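You operate a simulated robot arm through the tools that you are given. There is no shell and no other tool. Be economical: measure what you need, move in short steps, check, and stop when the job is done.

You run a simulated robot arm. Do the job below in one go: nothing can be reset, and whatever is moved stays where it is left.

Task
Send the carton that holds tomatoes into the rear run and the empty one into the other.
Fine: stop the belt after the first, swing the long paddle over, lift the side board at R32 into the brackets, run the second, and stop again.

Only the result counts: the job must be done as asked and must still hold three seconds after the hand-in. Knocking over, shifting, dropping, spilling or breaking anything else fails it.

Robot
A 6-joint arm with a two-finger parallel gripper on a trunk, on a base that drives. Base frame: it is fixed to the floor where the robot stands at the start and does not move with it; the origin is under the middle of the robot, x ahead of it, y to its left, z up. Units: mm, degrees, N and s.
With the tool pointing down near the work surface it reaches from about 180 to 760 mm from the robot's upright axis, wherever it stands. Its first joint turns from -166.0 to 166.0 degrees. Places, roughly: board brackets [2400, 2100, 600]; carton [2250, 1500, 500]; left gate [2300, 1100, 800]; left ramp [2300, 1100, 800]; left short paddle [1900, 1300, 600]; long belt [1900, 800, 600]; middle gate [2100, 800, 800]; middle ramp [2100, 800, 800]; middle short paddle [1700, 1000, 600]; right gate [1900, 400, 800]; right ramp [1800, 500, 800]; right short paddle [1500, 700, 600]; side board [2500, 1750, 750]; tomato (6x6x5 cm) [2300, 1500, 600]. Payload 3.91 kg.
Tool frame: the origin (TCP) lies between the finger pads and is the grasp point; the fingertips stand 30 mm ahead of it; z points along the fingers, y is the line along which they close. Largest opening 110 mm; finger width 20, thickness 10; the body of the gripper, 48 by 112 mm, starts 55 mm behind the TCP.
Orientation is told as [roll, pitch, yaw] about the base's x, y, z axes, in that order, counted from this pose: with the fingers straight down and closing along the base's y, the tool's x points along the base's -x, its y along +y and its z along -z.

Tools
- The arm moves only by the tool drive_tool. Its argument "rows" is a list of rows, each a list of 3 entries, a list of its own where there are three numbers: the shift along the tool's x, y, z in mm, then the turn, a rotation vector about the tool's x, y, z in degrees, then the opening, from 0 (shut) to 1 (fully open). In form: [[[tx, ty, tz], [ax, ay, az], grip], ...]. A call has 1 to 10 rows; each row is the pose to reach, as a shift and turn from the pose commanded when the call began, along the tool's axes at that moment. A row lasts 0.2 s, in which the tool goes at most 50 mm and 8.6 degrees; a call with a longer step from one row to the next is refused whole, and so is a gripper value outside its range. Where a pose cannot be reached the arm comes as near as it can. A force on the tool above 90 N (or 10 N above the force at the start of the call, whichever is more), or a blocked arm, ends the call early, and 0.2 s more pass. The fingers move at their own pace (about 45 mm/s each) and stop on an object; they squeeze with about 26 N. The grip force told is the motor's: it shows also when the fingers shut on nothing. Time passes only in rows, and 0.2 s behind the last, so rows that repeat a pose let the fingers close. It gives the time, the measured TCP pose, the force on the tool (base axes), the opening and the grip force at its end, in the units of the frame above (readings bear some noise), with the torque about the TCP (base axes, N m) and any sound that the robot's microphone picked up, and new pictures: "views" is both (left out), scene, wrist or none.
- Cameras (640 x 400 px; columns grow to the right, rows downward): "scene" is now at [22.9, 138.1, 1312.9]; the picture's right is [-0.20, -0.98, 0.00], its down [-0.67, 0.14, -0.73] and it looks along [0.72, -0.15, -0.68] (base axes); focal length 250 px, centre (320, 200). "wrist" rides on the gripper at [71, 22, -107] in the tool frame; the picture's right is [-0.29, 0.96, 0.00], its down [-0.76, -0.23, -0.61] and it looks along [-0.58, -0.18, 0.79] (tool axes); focal length 243 px, centre (320, 200). There is no depth. A picture from a camera that has moved, and an enlarged one, comes with that camera's place and axes in the base frame and with its lens.
- move_column(by): slides the trunk up (or, below 0, down) by that many mm; the arm and the scene camera ride with it, the base frame stays. It gives what a move gives, with no picture.
- base_move(legs): drives the robot by 1 to 6 legs, each [ahead, left, turn to the left] in mm, mm and degrees, along the robot's own axes; the way and the turn of a leg run together, so that a leg with both is an arc; at most 1500 mm and 180 degrees a leg. The arm and the cameras ride along, it lands a little off, and it stops where it bumps. It gives what a move gives, and a new picture of the scene camera.
- aim_head(pan, tilt): turns the head with the scene camera to pan (to the left, within 86 degrees either way) and tilt (down, from -29 to 69), counted from straight ahead of the robot. It gives what a move gives, and a new picture of the scene camera.
- enlarge(camera, box): a new picture of the part [left, top, right, bottom] of that camera's present view, enlarged. The clock stands still meanwhile.
- sign_off(): hands the job in; it is judged then, once.

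Work in short steps. Places have to be worked out from the pictures, the camera data and where the tool is seen: move nearer, look again, correct. Check each grasp and each placing, and mend what went wrong. You have 120 turns and 260 pictures in all, those below and enlarged ones among them. Open the gripper and draw the arm clear of the work before you hand the job in, unless the task says otherwise; then end with one line.

The tools are called after "Call:" as name(argument=value, ...) on one line, values as JSON. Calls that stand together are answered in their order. drive_tool: Moves the arm, as the interface text tells. Its arguments: {"type":"object","properties":{"rows":{"type":"array","items":{"type":"array"}},"views":{"type":"string","enum":["both","scene","wrist","none"]}},"required":["rows"]} The other tools are called the same way: move_column (by) slides the trunk up or down; base_move (legs) drives the base; aim_head (pan, tilt) turns the head that bears the scene camera; enlarge (camera, box) takes an enlarged picture of a part of a camera's view; sign_off () hands the job in.

At the start:

```text
time: 0.0
tool_pos: [386.9, 163.3, 889.9]
orientation: [0.1, 0.0, 0.0]
contact_force: [0.1, 1.1, -0.9]
ft_torque: [-0.01, 0.03, -0.01]
width: 110.0
grip_force: 0.1
trunk travel left (down, up): [-275.0, 315.0]
robot x, y, heading: [0.2, -2.3, -0.0]
head pan, tilt: [-11.7, 42.8]
```

scene: 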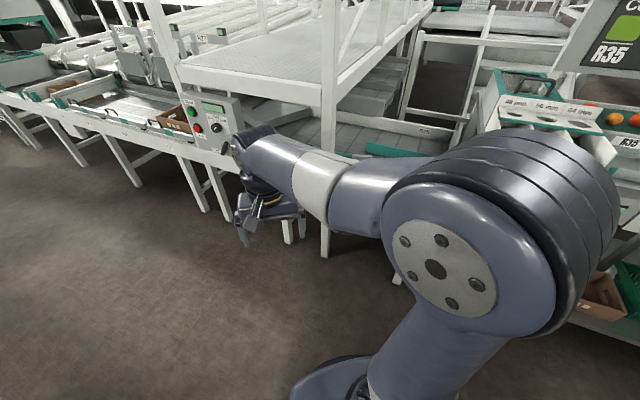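
wrist: 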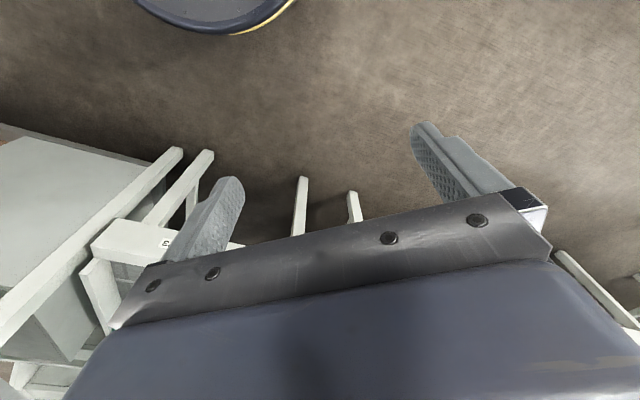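

The picture shows a long belt on the left with buttons on a control box; I look around with the head to get the layout.

Call:
aim_head(pan=30, tilt=25)

Call:
enlarge(camera="scene", box=[160, 60, 480, 260])

```text
time: 1.1
tool_pos: [387.9, 163.2, 889.8]
orientation: [0.1, -0.1, 0.0]
contact_force: [0.1, 0.1, 0.5]
ft_torque: [0.0, -0.01, 0.0]
width: 110.3
grip_force: 0.0
trunk travel left (down, up): [-275.0, 315.0]
robot x, y, heading: [3.2, -3.8, 0.0]
head pan, tilt: [30.0, 25.0]
camera scene: at [21.4, 200.9, 1340.3], right [0.5, -0.87, 0.0], down [-0.37, -0.21, -0.91], along [0.79, 0.45, -0.42], focal length 250 px, centre (320, 200)
```

scene: 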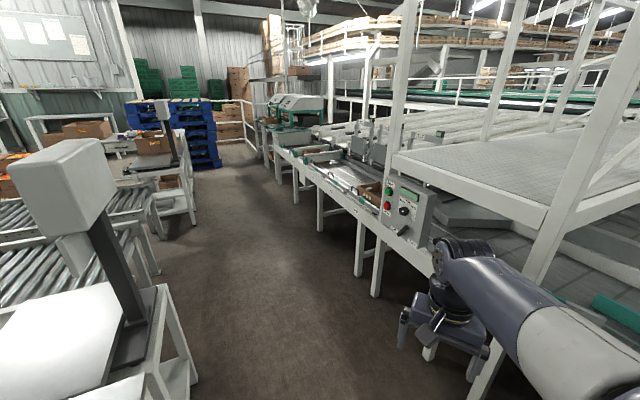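

```text
2.00 times, centred on (320, 160) of scene
camera zoom: at [21.4, 200.9, 1340.3], right [0.5, -0.87, 0.0], down [-0.37, -0.21, -0.91], along [0.79, 0.45, -0.42], focal length 500 px, centre (320, 280)
```

zoom: 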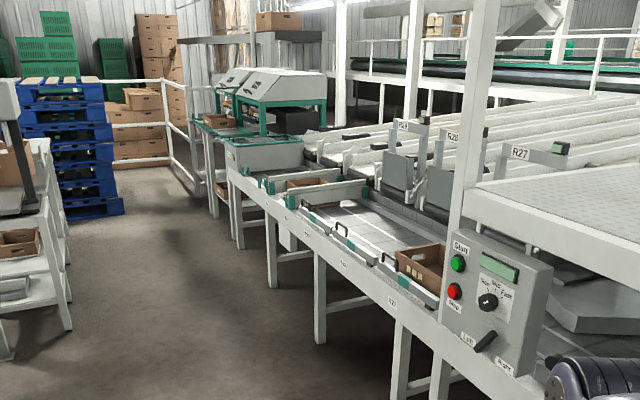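

The control box sits near (1345, 405), and the belt's front edge runs along roughly (0.55, 0.83). I drive into the aisle and look at the belt.

Call:
base_move(legs=[[800, 700, 0], [0, 0, -15]])

Call:
aim_head(pan=40, tilt=30)

Call:
enlarge(camera="scene", box=[160, 60, 480, 260])

Call:
aim_head(pan=-20, tilt=30)

```text
time: 7.5
tool_pos: [1213.3, 766.4, 889.6]
orientation: [0.2, 0.0, -14.6]
contact_force: [-0.3, 0.4, -0.7]
ft_torque: [0.02, 0.01, -0.02]
width: 110.1
grip_force: 0.0
trunk travel left (down, up): [-275.0, 315.0]
robot x, y, heading: [794.7, 702.3, -14.7]
head pan, tilt: [30.0, 25.0]
camera scene: at [868.2, 896.2, 1340.3], right [0.27, -0.96, 0.0], down [-0.41, -0.11, -0.91], along [0.87, 0.24, -0.42], focal length 250 px, centre (320, 200)
```

scene: 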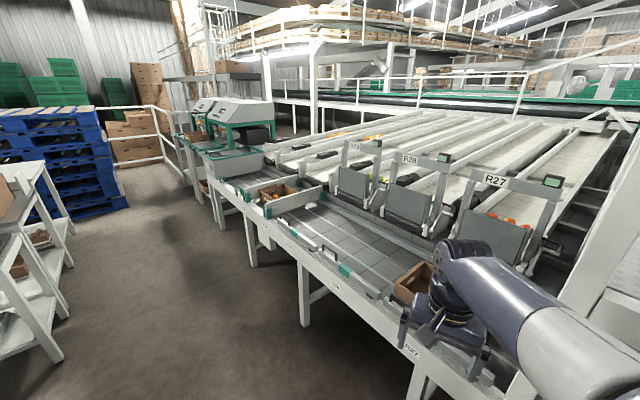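

```text
time: 8.2
tool_pos: [1213.2, 767.0, 891.4]
orientation: [0.0, 0.0, -14.6]
contact_force: [-0.6, -0.6, 0.0]
ft_torque: [0.04, -0.01, 0.02]
width: 110.0
grip_force: 0.0
trunk travel left (down, up): [-275.0, 315.0]
robot x, y, heading: [796.2, 703.8, -14.8]
head pan, tilt: [40.0, 30.0]
camera scene: at [861.1, 910.4, 1332.4], right [0.43, -0.9, 0.0], down [-0.45, -0.21, -0.87], along [0.78, 0.37, -0.5], focal length 250 px, centre (320, 200)
```

scene: 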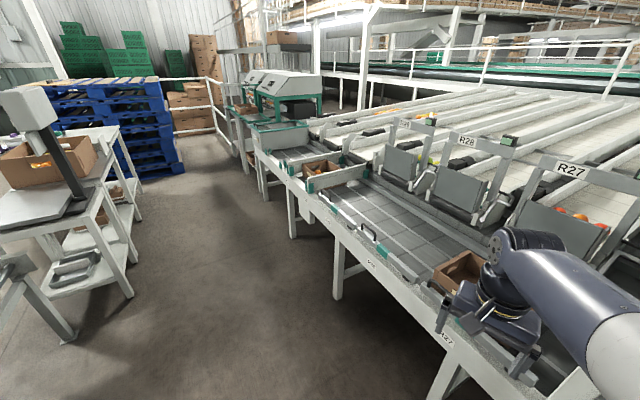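

```text
2.00 times, centred on (320, 160) of scene
camera zoom: at [861.1, 910.4, 1332.4], right [0.43, -0.9, 0.0], down [-0.45, -0.21, -0.87], along [0.78, 0.37, -0.5], focal length 500 px, centre (320, 280)
```

zoom: 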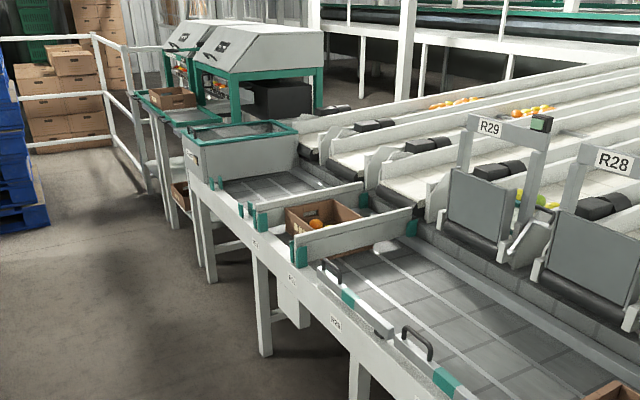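

```text
time: 9.5
tool_pos: [1214.3, 767.3, 890.3]
orientation: [-0.1, 0.0, -14.6]
contact_force: [0.6, 0.1, -0.3]
ft_torque: [0.01, 0.01, -0.05]
width: 109.9
grip_force: 0.0
trunk travel left (down, up): [-275.0, 315.0]
robot x, y, heading: [801.7, 708.3, -14.4]
head pan, tilt: [-20.0, 30.0]
camera scene: at [853.8, 820.4, 1332.4], right [-0.57, -0.82, 0.0], down [-0.41, 0.28, -0.87], along [0.71, -0.49, -0.5], focal length 250 px, centre (320, 200)
```

scene: 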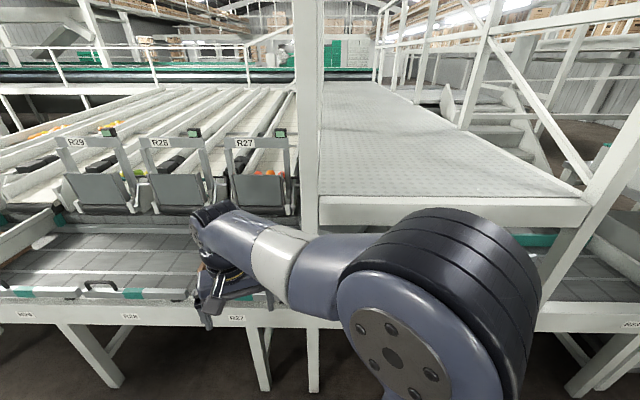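

The belt has one carton by R27 (seemingly empty) and one further left with an orange-red fruit. I square up to the belt and slide left along it for a closer look.

Call:
base_move(legs=[[0, 0, -19], [0, 1000, 0]])

Call:
aim_head(pan=30, tilt=35)

Call:
enlarge(camera="scene", box=[160, 80, 480, 280])

```text
time: 15.7
tool_pos: [1757.0, 1465.2, 890.0]
orientation: [0.1, 0.0, -32.8]
contact_force: [0.2, 0.3, -0.6]
ft_torque: [0.0, 0.0, 0.02]
width: 110.0
grip_force: 0.1
trunk travel left (down, up): [-275.0, 315.0]
robot x, y, heading: [1339.8, 1537.7, -32.8]
head pan, tilt: [-20.0, 30.0]
camera scene: at [1430.8, 1627.8, 1332.4], right [-0.8, -0.6, 0.0], down [-0.3, 0.4, -0.87], along [0.52, -0.69, -0.5], focal length 250 px, centre (320, 200)
```

scene: 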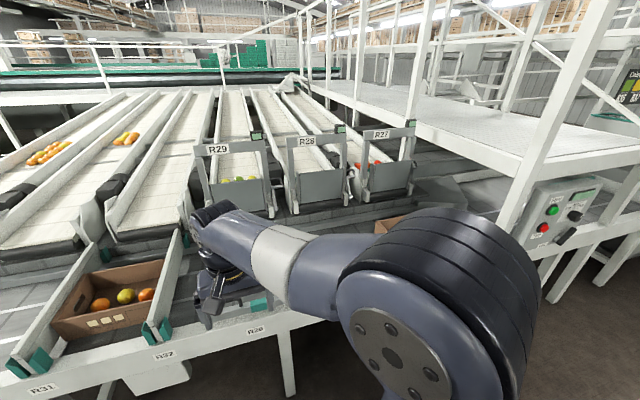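

```text
time: 16.9
tool_pos: [1755.8, 1463.9, 890.6]
orientation: [-0.1, 0.1, -32.8]
contact_force: [-0.1, 0.1, -0.1]
ft_torque: [0.02, 0.01, 0.01]
width: 110.1
grip_force: 0.1
trunk travel left (down, up): [-275.0, 315.0]
robot x, y, heading: [1346.4, 1540.1, -32.9]
head pan, tilt: [30.0, 35.0]
camera scene: at [1464.1, 1695.6, 1324.6], right [-0.05, -1.0, 0.0], down [-0.57, 0.03, -0.82], along [0.82, -0.04, -0.57], focal length 250 px, centre (320, 200)
```

scene: 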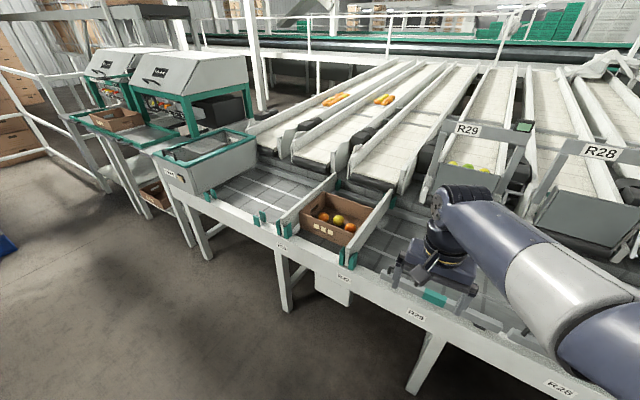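

```text
2.00 times, centred on (320, 180) of scene
camera zoom: at [1464.1, 1695.6, 1324.6], right [-0.05, -1.0, 0.0], down [-0.57, 0.03, -0.82], along [0.82, -0.04, -0.57], focal length 500 px, centre (320, 240)
```

zoom: 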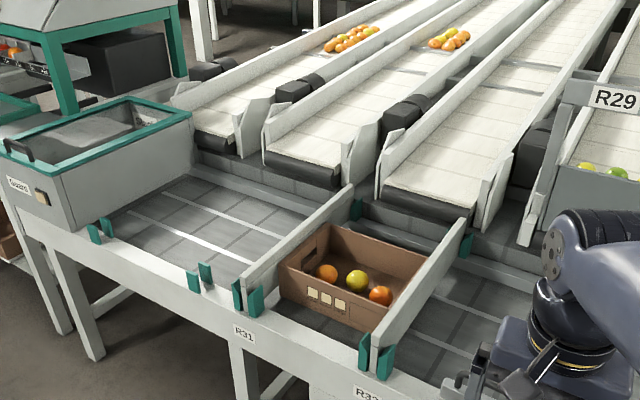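

Two boards in green brackets fence the tomato carton in. I zoom on the labels, the guard area and the right side to understand where the runs and long paddle are.

Call:
enlarge(camera="scene", box=[250, 150, 450, 340])

Call:
aim_head(pan=60, tilt=30)

Call:
enlarge(camera="scene", box=[300, 80, 620, 280])

Call:
aim_head(pan=-40, tilt=30)

Call:
enlarge(camera="scene", box=[0, 120, 640, 400])

```text
2.11 times, centred on (350, 245) of scene
camera zoom: at [1464.1, 1695.6, 1324.6], right [-0.05, -1.0, 0.0], down [-0.57, 0.03, -0.82], along [0.82, -0.04, -0.57], focal length 526 px, centre (257, 105)
```

zoom: 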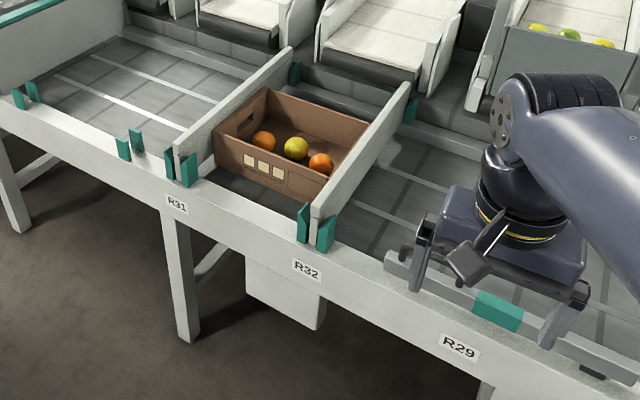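

```text
time: 17.8
tool_pos: [1757.5, 1464.0, 888.8]
orientation: [0.1, -0.1, -32.9]
contact_force: [-0.6, 0.4, 0.0]
ft_torque: [0.0, 0.01, 0.0]
width: 109.8
grip_force: 0.0
trunk travel left (down, up): [-275.0, 315.0]
robot x, y, heading: [1341.2, 1540.6, -32.8]
head pan, tilt: [60.0, 30.0]
camera scene: at [1456.6, 1741.2, 1332.3], right [0.46, -0.89, 0.0], down [-0.44, -0.23, -0.87], along [0.77, 0.4, -0.5], focal length 250 px, centre (320, 200)
```

scene: 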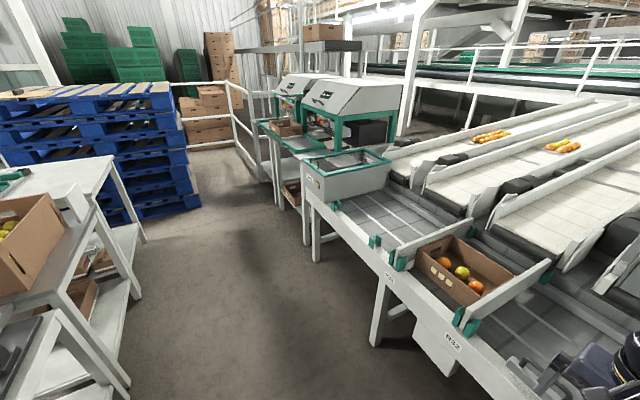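

```text
2.00 times, centred on (460, 180) of scene
camera zoom: at [1456.6, 1741.2, 1332.3], right [0.46, -0.89, 0.0], down [-0.44, -0.23, -0.87], along [0.77, 0.4, -0.5], focal length 500 px, centre (40, 240)
```

zoom: 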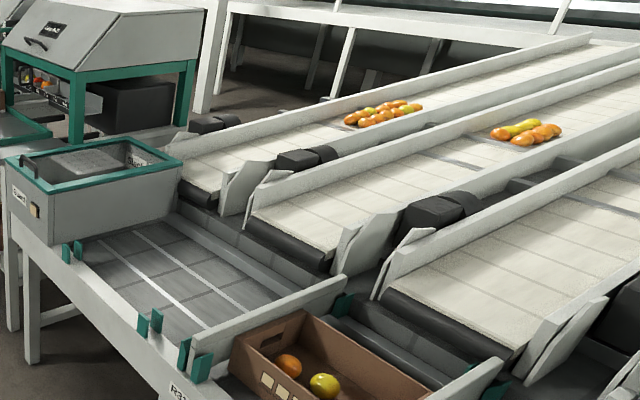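

```text
time: 19.6
tool_pos: [1755.9, 1464.4, 890.3]
orientation: [0.0, 0.1, -32.8]
contact_force: [-0.5, -0.8, -0.1]
ft_torque: [-0.01, -0.01, 0.03]
width: 110.2
grip_force: 0.1
trunk travel left (down, up): [-275.0, 315.0]
robot x, y, heading: [1340.7, 1538.6, -33.0]
head pan, tilt: [-40.0, 30.0]
camera scene: at [1403.0, 1613.5, 1332.4], right [-0.95, -0.3, 0.0], down [-0.15, 0.48, -0.87], along [0.26, -0.83, -0.5], focal length 250 px, centre (320, 200)
```

scene: 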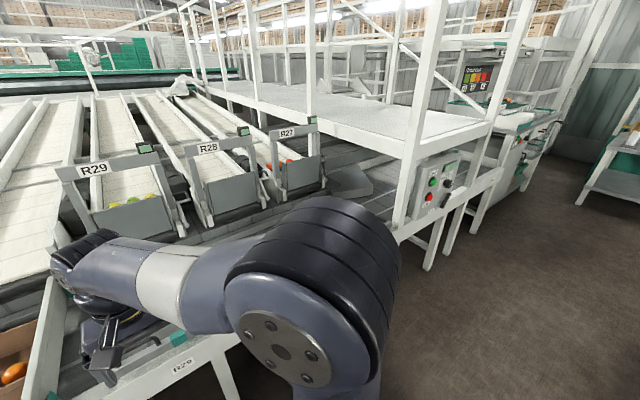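

```text
1.00 times, centred on (320, 260) of scene (not enlarged: the box is as wide or as high as the picture)
camera zoom: at [1403.0, 1613.5, 1332.4], right [-0.95, -0.3, 0.0], down [-0.15, 0.48, -0.87], along [0.26, -0.83, -0.5], focal length 250 px, centre (320, 140)
```

zoom: 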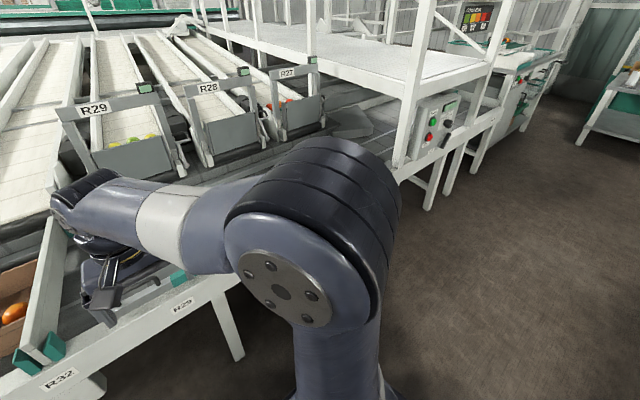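

The belt continues under the mezzanine to the right; the fork and long paddle are probably there. I drive back right along the belt to look, and get a clear view of the control panel on the way.

Call:
base_move(legs=[[0, -1100, 0]])

Call:
aim_head(pan=-30, tilt=35)

Call:
enlarge(camera="scene", box=[160, 60, 480, 260])

```text
time: 25.1
tool_pos: [1170.0, 554.5, 890.7]
orientation: [0.0, 0.0, -32.8]
contact_force: [-0.6, -1.0, 0.7]
ft_torque: [0.01, 0.0, -0.02]
width: 110.1
grip_force: 0.0
trunk travel left (down, up): [-275.0, 315.0]
robot x, y, heading: [755.2, 624.6, -32.9]
head pan, tilt: [-40.0, 30.0]
camera scene: at [816.5, 703.2, 1332.4], right [-0.96, -0.3, 0.0], down [-0.15, 0.48, -0.87], along [0.26, -0.83, -0.5], focal length 250 px, centre (320, 200)
```

scene: 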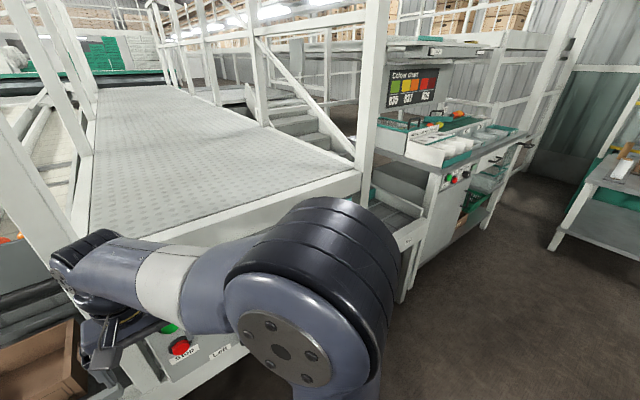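

```text
time: 25.9
tool_pos: [1170.0, 553.3, 890.3]
orientation: [0.0, 0.0, -32.7]
contact_force: [0.3, 0.1, 0.1]
ft_torque: [0.04, 0.01, -0.01]
width: 110.2
grip_force: 0.2
trunk travel left (down, up): [-275.0, 315.0]
robot x, y, heading: [754.2, 627.3, -32.8]
head pan, tilt: [-30.0, 35.0]
camera scene: at [830.0, 711.2, 1324.6], right [-0.89, -0.46, 0.0], down [-0.26, 0.51, -0.82], along [0.37, -0.73, -0.57], focal length 250 px, centre (320, 200)
```

scene: 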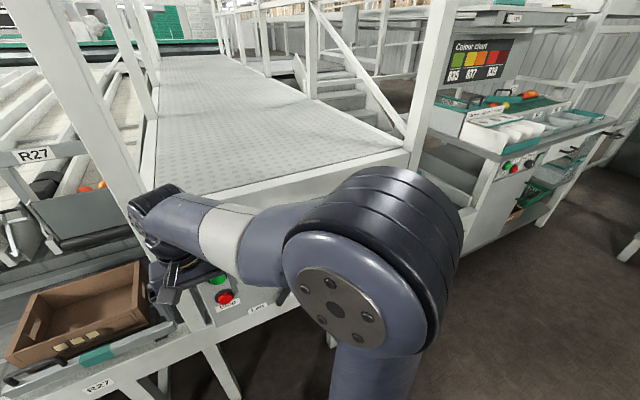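

```text
2.00 times, centred on (320, 160) of scene
camera zoom: at [830.0, 711.2, 1324.6], right [-0.89, -0.46, 0.0], down [-0.26, 0.51, -0.82], along [0.37, -0.73, -0.57], focal length 500 px, centre (320, 280)
```

zoom: 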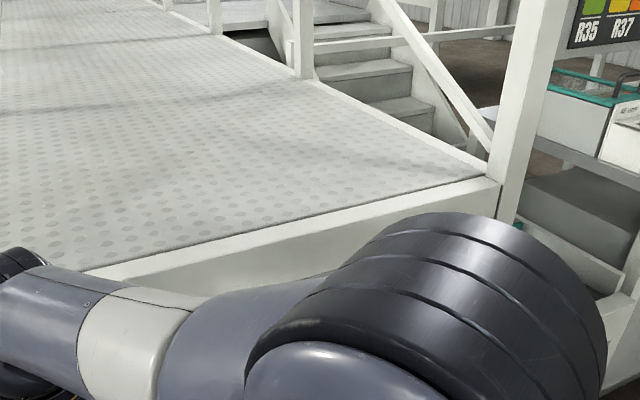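

The empty carton is at R27. To see under the mezzanine I go back near the start spot and lower the trunk.

Call:
base_move(legs=[[-100, -900, 0]])

Call:
move_column(by=-200)

Call:
aim_head(pan=15, tilt=20)

Call:
aim_head(pan=-35, tilt=25)

```text
time: 30.6
tool_pos: [599.4, -144.9, 890.5]
orientation: [0.0, 0.0, -33.1]
contact_force: [0.2, -0.4, 0.3]
ft_torque: [0.01, -0.02, 0.02]
width: 109.8
grip_force: 0.1
trunk travel left (down, up): [-275.0, 315.0]
robot x, y, heading: [184.2, -69.1, -33.2]
head pan, tilt: [-30.0, 35.0]
camera scene: at [260.7, 15.1, 1324.6], right [-0.89, -0.45, 0.0], down [-0.26, 0.51, -0.82], along [0.37, -0.73, -0.57], focal length 250 px, centre (320, 200)
```

scene: 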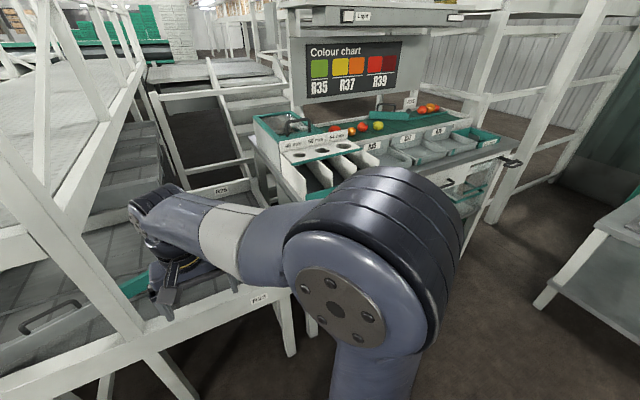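

```text
time: 32.8
tool_pos: [599.6, -144.5, 691.1]
orientation: [0.0, 0.0, -33.0]
contact_force: [0.2, 0.2, -0.2]
ft_torque: [-0.01, -0.01, -0.01]
width: 109.9
grip_force: 0.0
trunk travel left (down, up): [-75.0, 515.0]
robot x, y, heading: [185.6, -70.3, -32.9]
head pan, tilt: [-30.0, 35.0]
```

```text
time: 33.9
tool_pos: [601.1, -144.5, 689.4]
orientation: [0.1, 0.0, -33.0]
contact_force: [0.0, 0.6, -0.4]
ft_torque: [0.02, -0.01, 0.01]
width: 109.9
grip_force: 0.1
trunk travel left (down, up): [-75.0, 515.0]
robot x, y, heading: [187.8, -71.3, -33.0]
head pan, tilt: [15.0, 20.0]
camera scene: at [309.3, 64.5, 1148.4], right [-0.31, -0.95, 0.0], down [-0.33, 0.11, -0.94], along [0.89, -0.29, -0.34], focal length 250 px, centre (320, 200)
```

scene: 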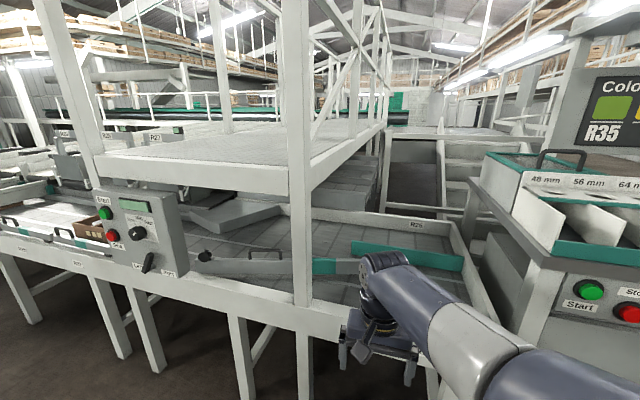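

```text
time: 35.0
tool_pos: [600.2, -144.8, 689.7]
orientation: [0.0, -0.1, -33.2]
contact_force: [-0.1, 0.1, 0.4]
ft_torque: [0.01, 0.03, -0.03]
width: 110.3
grip_force: 0.1
trunk travel left (down, up): [-75.0, 515.0]
robot x, y, heading: [182.3, -69.7, -33.0]
head pan, tilt: [-35.0, 25.0]
camera scene: at [255.2, 8.1, 1140.3], right [-0.93, -0.37, 0.0], down [-0.16, 0.39, -0.91], along [0.34, -0.84, -0.42], focal length 250 px, centre (320, 200)
```

scene: 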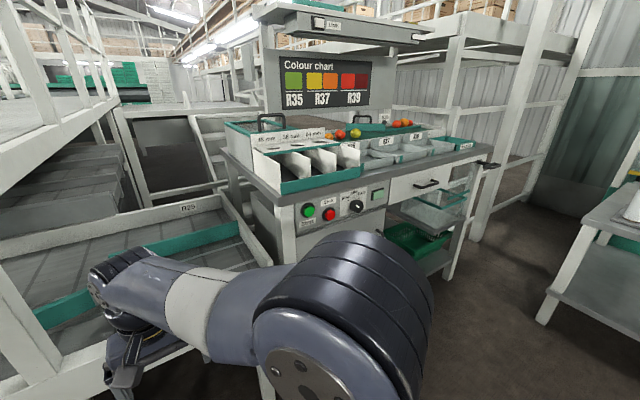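

There's the long paddle (pivot near the panel, with handle) and a teal-topped divider splitting the end into two runs. I enlarge both.

Call:
aim_head(pan=15, tilt=30)

Call:
enlarge(camera="scene", box=[170, 120, 490, 320])

Call:
enlarge(camera="scene", box=[60, 120, 220, 220])

```text
time: 36.2
tool_pos: [598.4, -144.1, 688.8]
orientation: [0.0, 0.0, -33.1]
contact_force: [0.1, -0.5, -0.3]
ft_torque: [0.0, 0.03, -0.03]
width: 109.8
grip_force: 0.1
trunk travel left (down, up): [-75.0, 515.0]
robot x, y, heading: [185.5, -67.4, -32.8]
head pan, tilt: [15.0, 30.0]
camera scene: at [306.8, 65.4, 1132.4], right [-0.31, -0.95, 0.0], down [-0.47, 0.16, -0.87], along [0.82, -0.27, -0.5], focal length 250 px, centre (320, 200)
```

scene: 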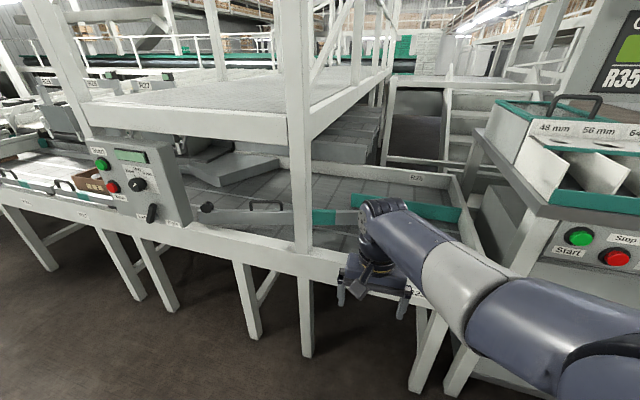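

```text
2.00 times, centred on (330, 220) of scene
camera zoom: at [306.8, 65.4, 1132.4], right [-0.31, -0.95, 0.0], down [-0.47, 0.16, -0.87], along [0.82, -0.27, -0.5], focal length 500 px, centre (300, 160)
```

zoom: 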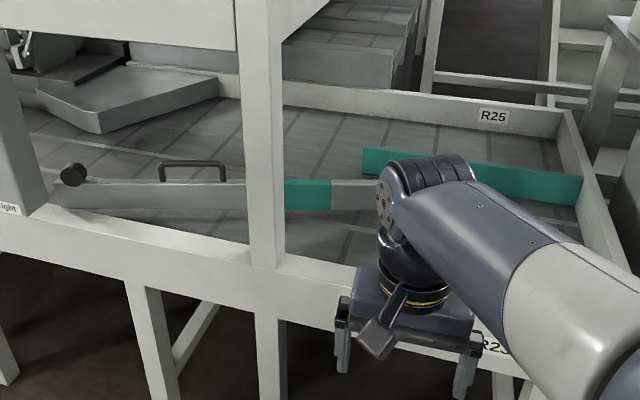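

```text
4.00 times, centred on (140, 170) of scene
camera zoom: at [306.8, 65.4, 1132.4], right [-0.31, -0.95, 0.0], down [-0.47, 0.16, -0.87], along [0.82, -0.27, -0.5], focal length 1000 px, centre (1040, 320)
```

zoom: 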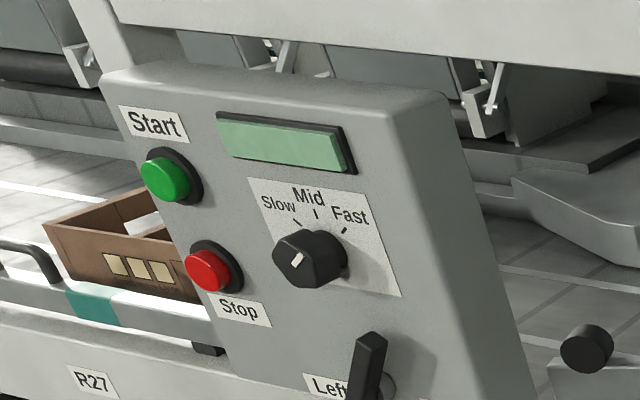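

The paddle looks flush along the front, so cartons would follow the rear wedge into the front run. I verify from higher and farther right.

Call:
base_move(legs=[[0, -350, 0]])

Call:
move_column(by=300)

Call:
aim_head(pan=18, tilt=45)

Call:
enlarge(camera="scene", box=[100, 50, 500, 300])

```text
time: 38.5
tool_pos: [405.3, -441.7, 689.8]
orientation: [0.0, 0.0, -33.2]
contact_force: [0.0, 0.4, -0.1]
ft_torque: [0.0, -0.01, -0.03]
width: 110.0
grip_force: 0.0
trunk travel left (down, up): [-75.0, 515.0]
robot x, y, heading: [-10.2, -366.7, -32.9]
head pan, tilt: [15.0, 30.0]
camera scene: at [112.4, -232.4, 1132.4], right [-0.31, -0.95, 0.0], down [-0.48, 0.16, -0.87], along [0.82, -0.27, -0.5], focal length 250 px, centre (320, 200)
```

scene: 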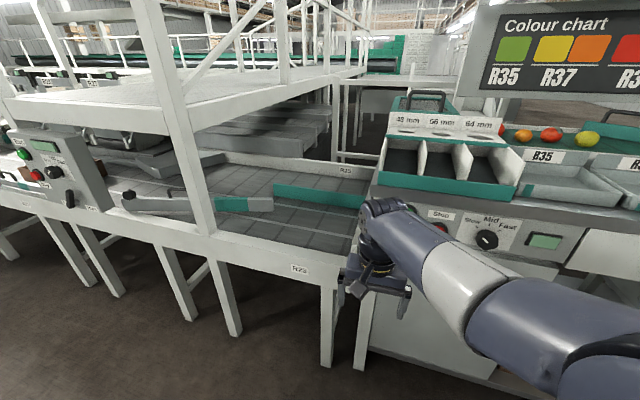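

```text
time: 41.5
tool_pos: [404.9, -441.3, 990.8]
orientation: [0.0, 0.0, -33.0]
contact_force: [-0.5, 0.4, -0.1]
ft_torque: [-0.03, 0.02, 0.01]
width: 110.1
grip_force: 0.0
trunk travel left (down, up): [-375.0, 215.0]
robot x, y, heading: [-10.5, -365.5, -33.1]
head pan, tilt: [15.0, 30.0]
```

```text
time: 42.3
tool_pos: [405.9, -442.7, 990.0]
orientation: [0.0, -0.1, -33.1]
contact_force: [0.1, -0.1, 0.1]
ft_torque: [-0.01, -0.03, -0.03]
width: 110.0
grip_force: 0.1
trunk travel left (down, up): [-375.0, 215.0]
robot x, y, heading: [-10.3, -368.0, -33.4]
head pan, tilt: [18.0, 45.0]
camera scene: at [105.0, -225.5, 1409.8], right [-0.26, -0.97, 0.0], down [-0.68, 0.18, -0.71], along [0.68, -0.18, -0.71], focal length 250 px, centre (320, 200)
```

scene: 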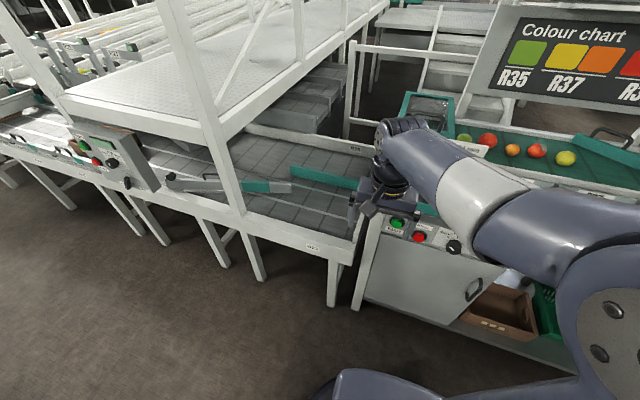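

```text
1.60 times, centred on (300, 175) of scene
camera zoom: at [105.0, -225.5, 1409.8], right [-0.26, -0.97, 0.0], down [-0.68, 0.18, -0.71], along [0.68, -0.18, -0.71], focal length 400 px, centre (352, 240)
```

zoom: 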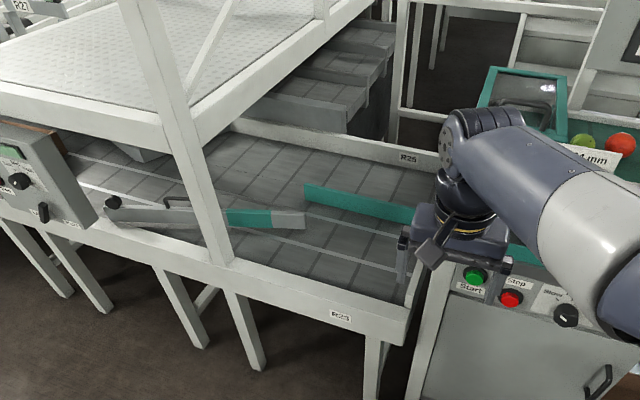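

The tip is clearly away from the front wall, about 15 cm in; I need a truer top view. I move closer, left and up.

Call:
move_column(by=200)

Call:
base_move(legs=[[130, 280, 0]])

Call:
aim_head(pan=25, tilt=60)

Call:
enlarge(camera="scene", box=[100, 20, 500, 270])

```text
time: 44.5
tool_pos: [404.7, -441.7, 1190.4]
orientation: [0.0, 0.0, -33.2]
contact_force: [-0.4, 0.0, 0.5]
ft_torque: [0.0, -0.01, 0.03]
width: 109.9
grip_force: 0.0
trunk travel left (down, up): [-575.0, 15.0]
robot x, y, heading: [-5.8, -367.9, -33.0]
head pan, tilt: [18.0, 45.0]
```

```text
time: 46.6
tool_pos: [667.6, -271.6, 1189.5]
orientation: [0.1, 0.0, -32.9]
contact_force: [0.6, 0.7, -0.2]
ft_torque: [-0.04, 0.02, 0.0]
width: 109.7
grip_force: 0.1
trunk travel left (down, up): [-575.0, 15.0]
robot x, y, heading: [257.2, -199.3, -33.1]
head pan, tilt: [18.0, 45.0]
camera scene: at [366.7, -55.7, 1609.7], right [-0.26, -0.97, 0.0], down [-0.68, 0.18, -0.71], along [0.68, -0.18, -0.71], focal length 250 px, centre (320, 200)
```

scene: 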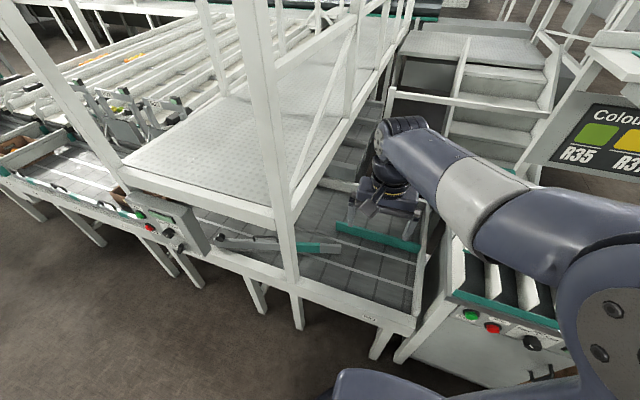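

```text
time: 47.3
tool_pos: [667.8, -271.0, 1190.2]
orientation: [0.1, 0.0, -33.0]
contact_force: [-0.6, -0.2, 0.7]
ft_torque: [-0.01, 0.01, 0.04]
width: 110.1
grip_force: 0.0
trunk travel left (down, up): [-575.0, 15.0]
robot x, y, heading: [255.2, -197.6, -33.1]
head pan, tilt: [25.0, 60.0]
camera scene: at [353.8, -44.2, 1590.3], right [-0.14, -0.99, 0.0], down [-0.86, 0.12, -0.5], along [0.5, -0.07, -0.87], focal length 250 px, centre (320, 200)
```

scene: 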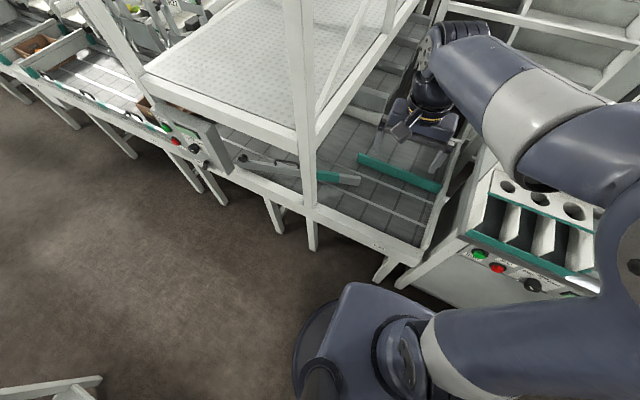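

```text
1.60 times, centred on (300, 145) of scene
camera zoom: at [353.8, -44.2, 1590.3], right [-0.14, -0.99, 0.0], down [-0.86, 0.12, -0.5], along [0.5, -0.07, -0.87], focal length 400 px, centre (352, 288)
```

zoom: 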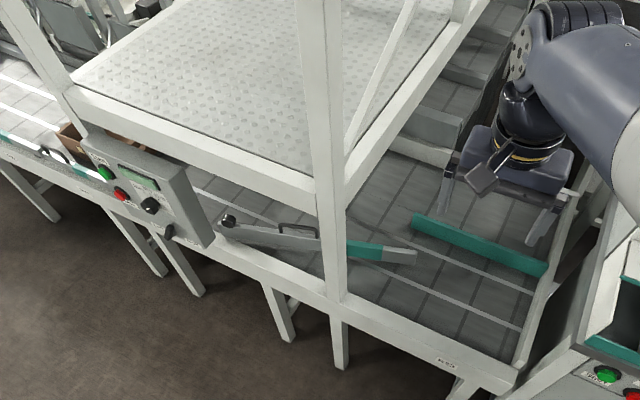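

The tip seems to lie between the front wall and the divider nose; I check with the wrist camera, which is high over this spot.

Call:
enlarge(camera="wrist", box=[0, 0, 640, 400])

```text
1.00 times, centred on (320, 200) of wrist (not enlarged: the box is as wide or as high as the picture)
camera zoom: at [619.2, -214.4, 1297.2], right [0.76, 0.65, 0.0], down [0.51, -0.61, 0.61], along [0.39, -0.46, -0.79], focal length 243 px, centre (320, 200)
```

zoom: 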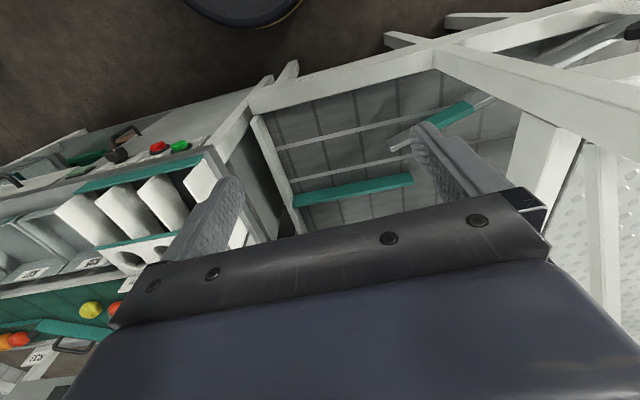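

The paddle is mid-way: tip ~(995,-315), divider nose ~(1122,-337), and its length just matches the nose. The empty carton's lane leads straight into the front run if the paddle lies flush to the front wall, so I'll first set that. I move closer at the paddle's tip.

Call:
base_move(legs=[[100, 150, 0]])

Call:
aim_head(pan=10, tilt=60)

Call:
enlarge(camera="wrist", box=[0, 0, 640, 400])

```text
time: 48.9
tool_pos: [835.0, -197.9, 1189.3]
orientation: [0.0, 0.0, -33.0]
contact_force: [0.0, -0.6, -0.1]
ft_torque: [0.01, 0.01, -0.01]
width: 110.2
grip_force: 0.0
trunk travel left (down, up): [-575.0, 15.0]
robot x, y, heading: [426.7, -123.9, -33.2]
head pan, tilt: [25.0, 60.0]
camera scene: at [521.5, 30.2, 1590.2], right [-0.14, -0.99, 0.0], down [-0.86, 0.12, -0.5], along [0.49, -0.07, -0.87], focal length 250 px, centre (320, 200)
```

scene: 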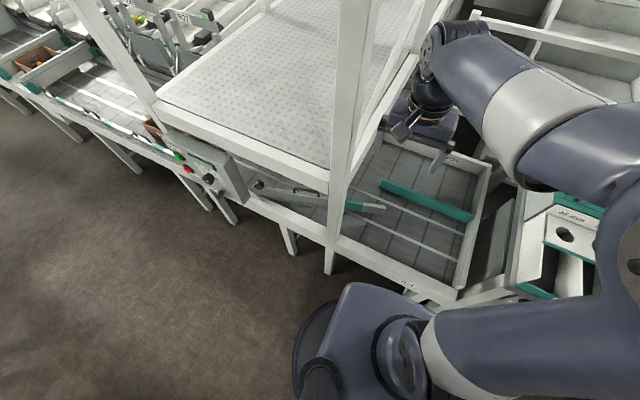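

```text
time: 49.6
tool_pos: [834.2, -197.4, 1188.7]
orientation: [0.0, 0.0, -32.9]
contact_force: [-0.4, -1.2, 0.3]
ft_torque: [0.01, -0.01, 0.0]
width: 110.3
grip_force: 0.0
trunk travel left (down, up): [-575.0, 15.0]
robot x, y, heading: [421.9, -122.1, -32.9]
head pan, tilt: [10.0, 60.0]
camera scene: at [516.3, 13.2, 1590.3], right [-0.39, -0.92, 0.0], down [-0.8, 0.34, -0.5], along [0.46, -0.19, -0.87], focal length 250 px, centre (320, 200)
```

scene: 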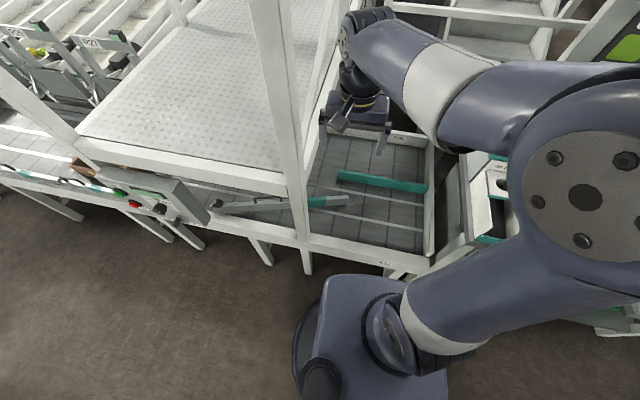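

```text
1.00 times, centred on (320, 200) of wrist (not enlarged: the box is as wide or as high as the picture)
camera zoom: at [786.3, -140.4, 1297.2], right [0.76, 0.65, 0.0], down [0.51, -0.61, 0.61], along [0.39, -0.46, -0.79], focal length 243 px, centre (320, 200)
```

zoom: 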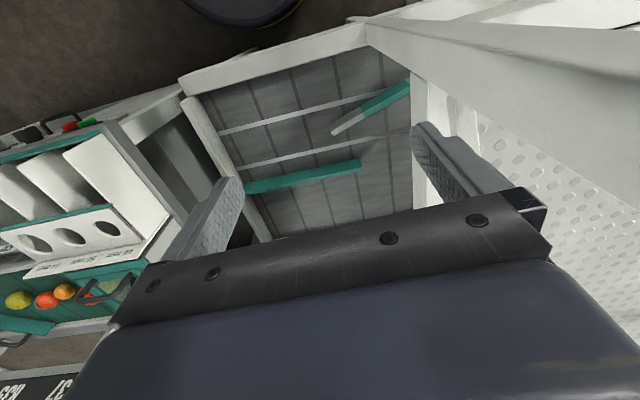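

Wrist view agrees: tip ≈(985,-311), nose ≈(1115,-331). I close the fingers and move above the gap between them, TCP about (1065,-300).

Call:
drive_tool(rows=[[[-48, 8, 0], [0, 0, 0], 0], [[-96, 16, 0], [0, 0, 0], 0], [[-144, 24, 0], [0, 0, 0], 0], [[-192, 32, 0], [0, 0, 0], 0], [[-240, 40, 0], [0, 0, 0], 0], [[-249, 40, 0], [0, 0, 0], 0], [[-249, 40, 0], [0, 0, 0], 0]])

Call:
move_column(by=-380)

Call:
aim_head(pan=5, tilt=45)

Call:
enlarge(camera="wrist", box=[0, 0, 640, 400])

```text
time: 51.2
tool_pos: [1067.0, -300.0, 1190.9]
orientation: [0.0, 0.0, -32.9]
contact_force: [-0.6, -0.6, -0.7]
ft_torque: [0.03, -0.01, 0.01]
width: 0.1
grip_force: 26.1
trunk travel left (down, up): [-575.0, 15.0]
robot x, y, heading: [419.9, -125.9, -32.9]
head pan, tilt: [10.0, 60.0]
camera scene: at [516.1, 13.3, 1590.3], right [-0.39, -0.92, 0.0], down [-0.8, 0.34, -0.5], along [0.46, -0.19, -0.87], focal length 250 px, centre (320, 200)
camera wrist: at [1017.4, -242.8, 1297.7], right [0.76, 0.65, 0.0], down [0.51, -0.61, 0.61], along [0.39, -0.46, -0.79], focal length 243 px, centre (320, 200)
```

scene: 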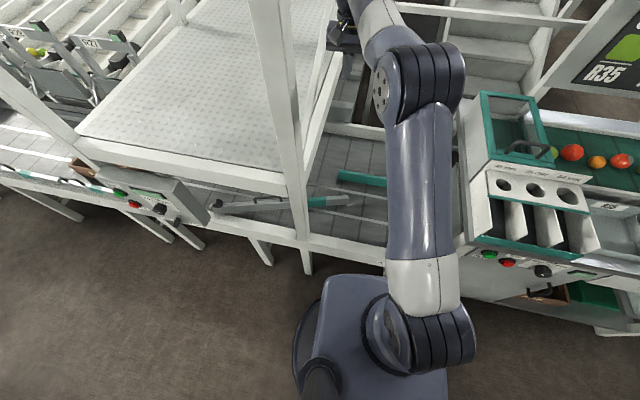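
wrist: 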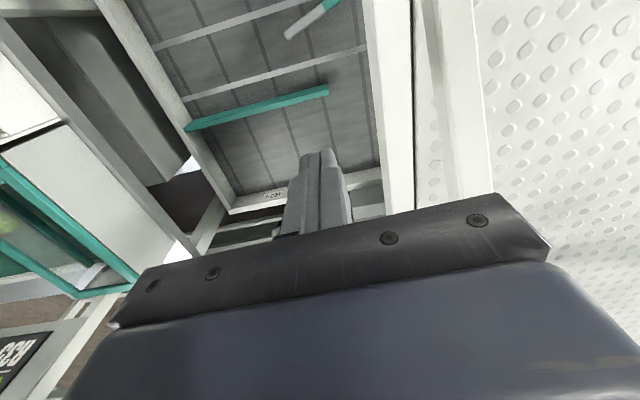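

```text
time: 54.9
tool_pos: [1065.6, -299.7, 811.2]
orientation: [0.0, 0.0, -32.8]
contact_force: [0.4, 0.3, 0.3]
ft_torque: [-0.01, 0.0, 0.02]
width: 0.0
grip_force: 26.6
trunk travel left (down, up): [-195.0, 395.0]
robot x, y, heading: [420.5, -124.7, -32.7]
head pan, tilt: [10.0, 60.0]
```

```text
time: 55.7
tool_pos: [1066.0, -299.6, 810.1]
orientation: [0.0, 0.0, -33.0]
contact_force: [0.3, -0.2, -0.5]
ft_torque: [0.0, 0.0, 0.02]
width: 0.0
grip_force: 26.1
trunk travel left (down, up): [-195.0, 395.0]
robot x, y, heading: [423.8, -124.3, -32.9]
head pan, tilt: [5.0, 45.0]
camera scene: at [526.8, 1.1, 1229.7], right [-0.47, -0.88, 0.0], down [-0.63, 0.33, -0.71], along [0.62, -0.33, -0.71], focal length 250 px, centre (320, 200)
```

scene: 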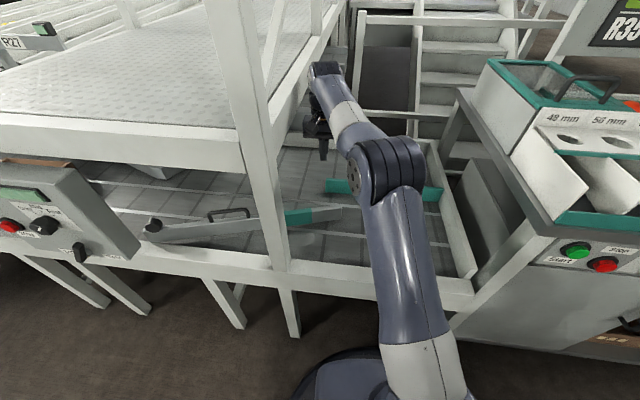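

```text
1.00 times, centred on (320, 200) of wrist (not enlarged: the box is as wide or as high as the picture)
camera zoom: at [1017.5, -242.7, 917.7], right [0.76, 0.65, 0.0], down [0.51, -0.61, 0.61], along [0.39, -0.46, -0.79], focal length 243 px, centre (320, 200)
```

zoom: 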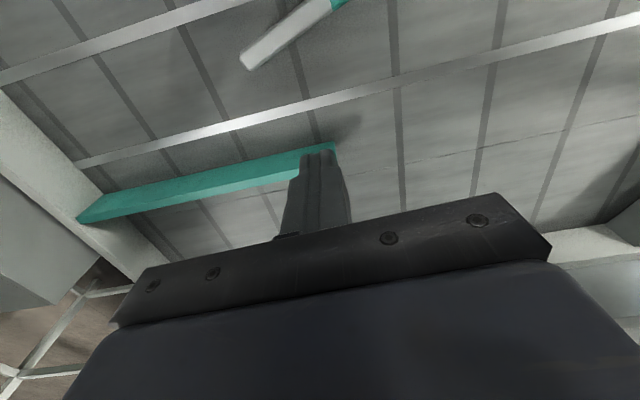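

The finger is over the gap between tip (986,-317) and nose (1110,-324). I lower further by the trunk until the fingertips reach paddle height.

Call:
move_column(by=-140)

Call:
enlarge(camera="wrist", box=[0, 0, 640, 400])

Call:
enlarge(camera="scene", box=[240, 80, 480, 230])

```text
time: 57.3
tool_pos: [1065.9, -299.7, 670.6]
orientation: [0.0, 0.1, -32.8]
contact_force: [-0.1, -0.4, 0.3]
ft_torque: [0.01, 0.02, 0.02]
width: 0.0
grip_force: 26.2
trunk travel left (down, up): [-55.0, 535.0]
robot x, y, heading: [419.9, -123.3, -33.2]
head pan, tilt: [5.0, 45.0]
```

```text
1.00 times, centred on (320, 200) of wrist (not enlarged: the box is as wide or as high as the picture)
camera zoom: at [1017.4, -242.7, 777.8], right [0.76, 0.65, 0.0], down [0.51, -0.61, 0.61], along [0.39, -0.46, -0.79], focal length 243 px, centre (320, 200)
```

zoom: 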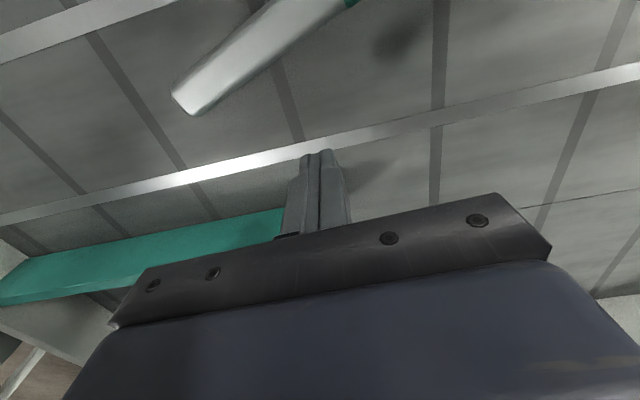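

```text
2.67 times, centred on (360, 155) of scene
camera zoom: at [526.8, 1.1, 1089.8], right [-0.47, -0.88, 0.0], down [-0.62, 0.33, -0.71], along [0.62, -0.33, -0.71], focal length 667 px, centre (213, 320)
```

zoom: 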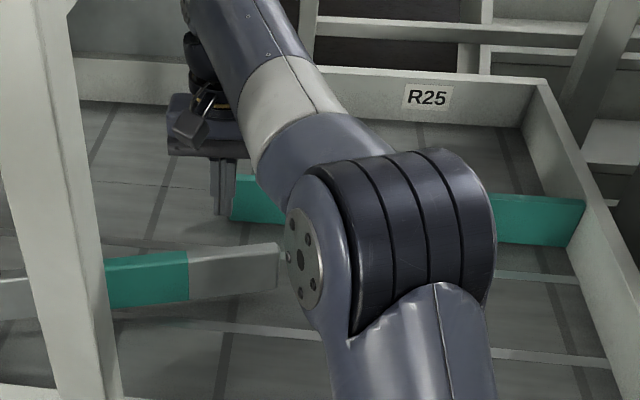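

Fingers are well inside the gap. I lower 25 mm more and drag the paddle gently toward the front wall (tool +x).

Call:
move_column(by=-22)

Call:
drive_tool(rows=[[[20, 0, 0], [0, 0, 0], 0], [[40, 0, 0], [0, 0, 0], 0], [[60, 0, 0], [0, 0, 0], 0], [[75, 0, 0], [0, 0, 0], 0], [[90, 0, 0], [0, 0, 0], 0], [[105, 0, 0], [0, 0, 0], 0], [[120, 0, 0], [0, 0, 0], 0]])

```text
time: 58.0
tool_pos: [1065.4, -298.7, 648.9]
orientation: [0.0, 0.0, -33.0]
contact_force: [0.1, -0.5, -0.1]
ft_torque: [-0.01, 0.01, 0.01]
width: 0.0
grip_force: 26.0
trunk travel left (down, up): [-33.0, 557.0]
robot x, y, heading: [420.7, -124.2, -32.8]
head pan, tilt: [5.0, 45.0]
```

```text
time: 59.6
tool_pos: [965.2, -233.7, 649.3]
orientation: [0.0, 0.0, -32.9]
contact_force: [1.4, -0.1, 0.2]
ft_torque: [0.01, 0.0, -0.01]
width: 0.1
grip_force: 25.9
trunk travel left (down, up): [-33.0, 557.0]
robot x, y, heading: [419.4, -126.3, -32.9]
head pan, tilt: [5.0, 45.0]
camera scene: at [526.9, 1.0, 1067.7], right [-0.47, -0.88, 0.0], down [-0.62, 0.33, -0.71], along [0.62, -0.33, -0.71], focal length 250 px, centre (320, 200)
camera wrist: at [915.6, -176.5, 757.2], right [0.76, 0.65, 0.0], down [0.51, -0.61, 0.61], along [0.39, -0.46, -0.79], focal length 243 px, centre (320, 200)
```

scene: 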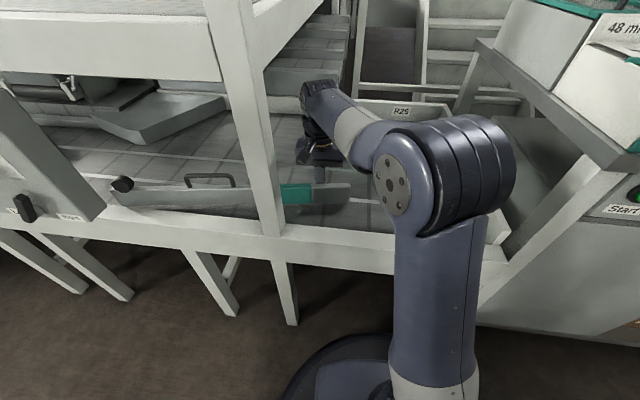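
wrist: 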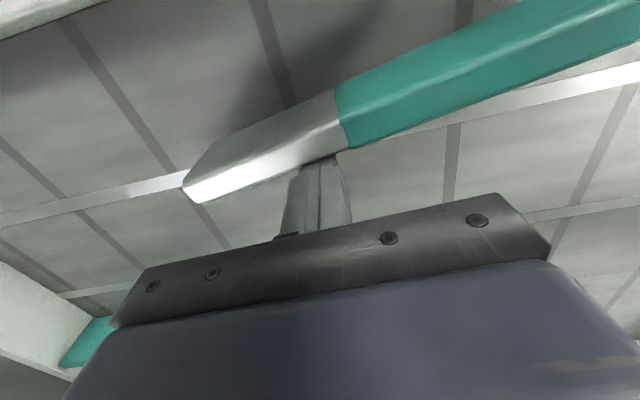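

The paddle swings lightly. I continue toward the wall.

Call:
drive_tool(rows=[[[15, 0, 0], [0, 0, 0], 0], [[30, 0, 0], [0, 0, 0], 0], [[45, 0, 0], [0, 0, 0], 0], [[60, 0, 0], [0, 0, 0], 0], [[75, 0, 0], [0, 0, 0], 0], [[90, 0, 0], [0, 0, 0], 0]])

```text
time: 61.0
tool_pos: [899.2, -192.7, 648.6]
orientation: [0.3, -1.3, -33.4]
contact_force: [74.2, -48.0, -1.5]
ft_torque: [-0.74, -0.03, -0.1]
width: 0.3
grip_force: 26.7
trunk travel left (down, up): [-33.0, 557.0]
robot x, y, heading: [422.9, -124.9, -33.0]
head pan, tilt: [5.0, 45.0]
camera scene: at [532.5, -2.4, 1067.6], right [-0.47, -0.88, 0.0], down [-0.63, 0.33, -0.7], along [0.62, -0.33, -0.71], focal length 250 px, centre (320, 200)
camera wrist: at [848.7, -134.3, 754.9], right [0.77, 0.64, 0.01], down [0.5, -0.6, 0.62], along [0.41, -0.47, -0.78], focal length 243 px, centre (320, 200)
```

scene: 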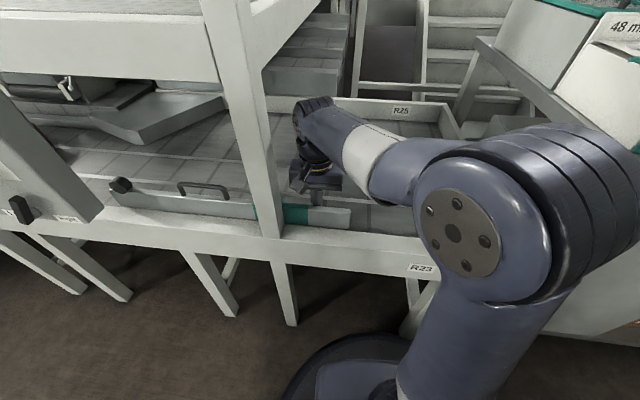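
wrist: 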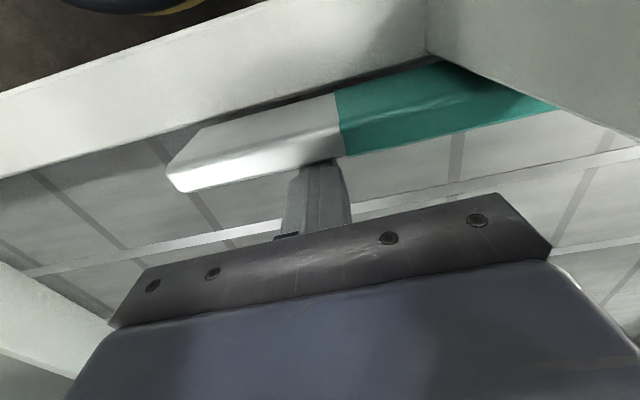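

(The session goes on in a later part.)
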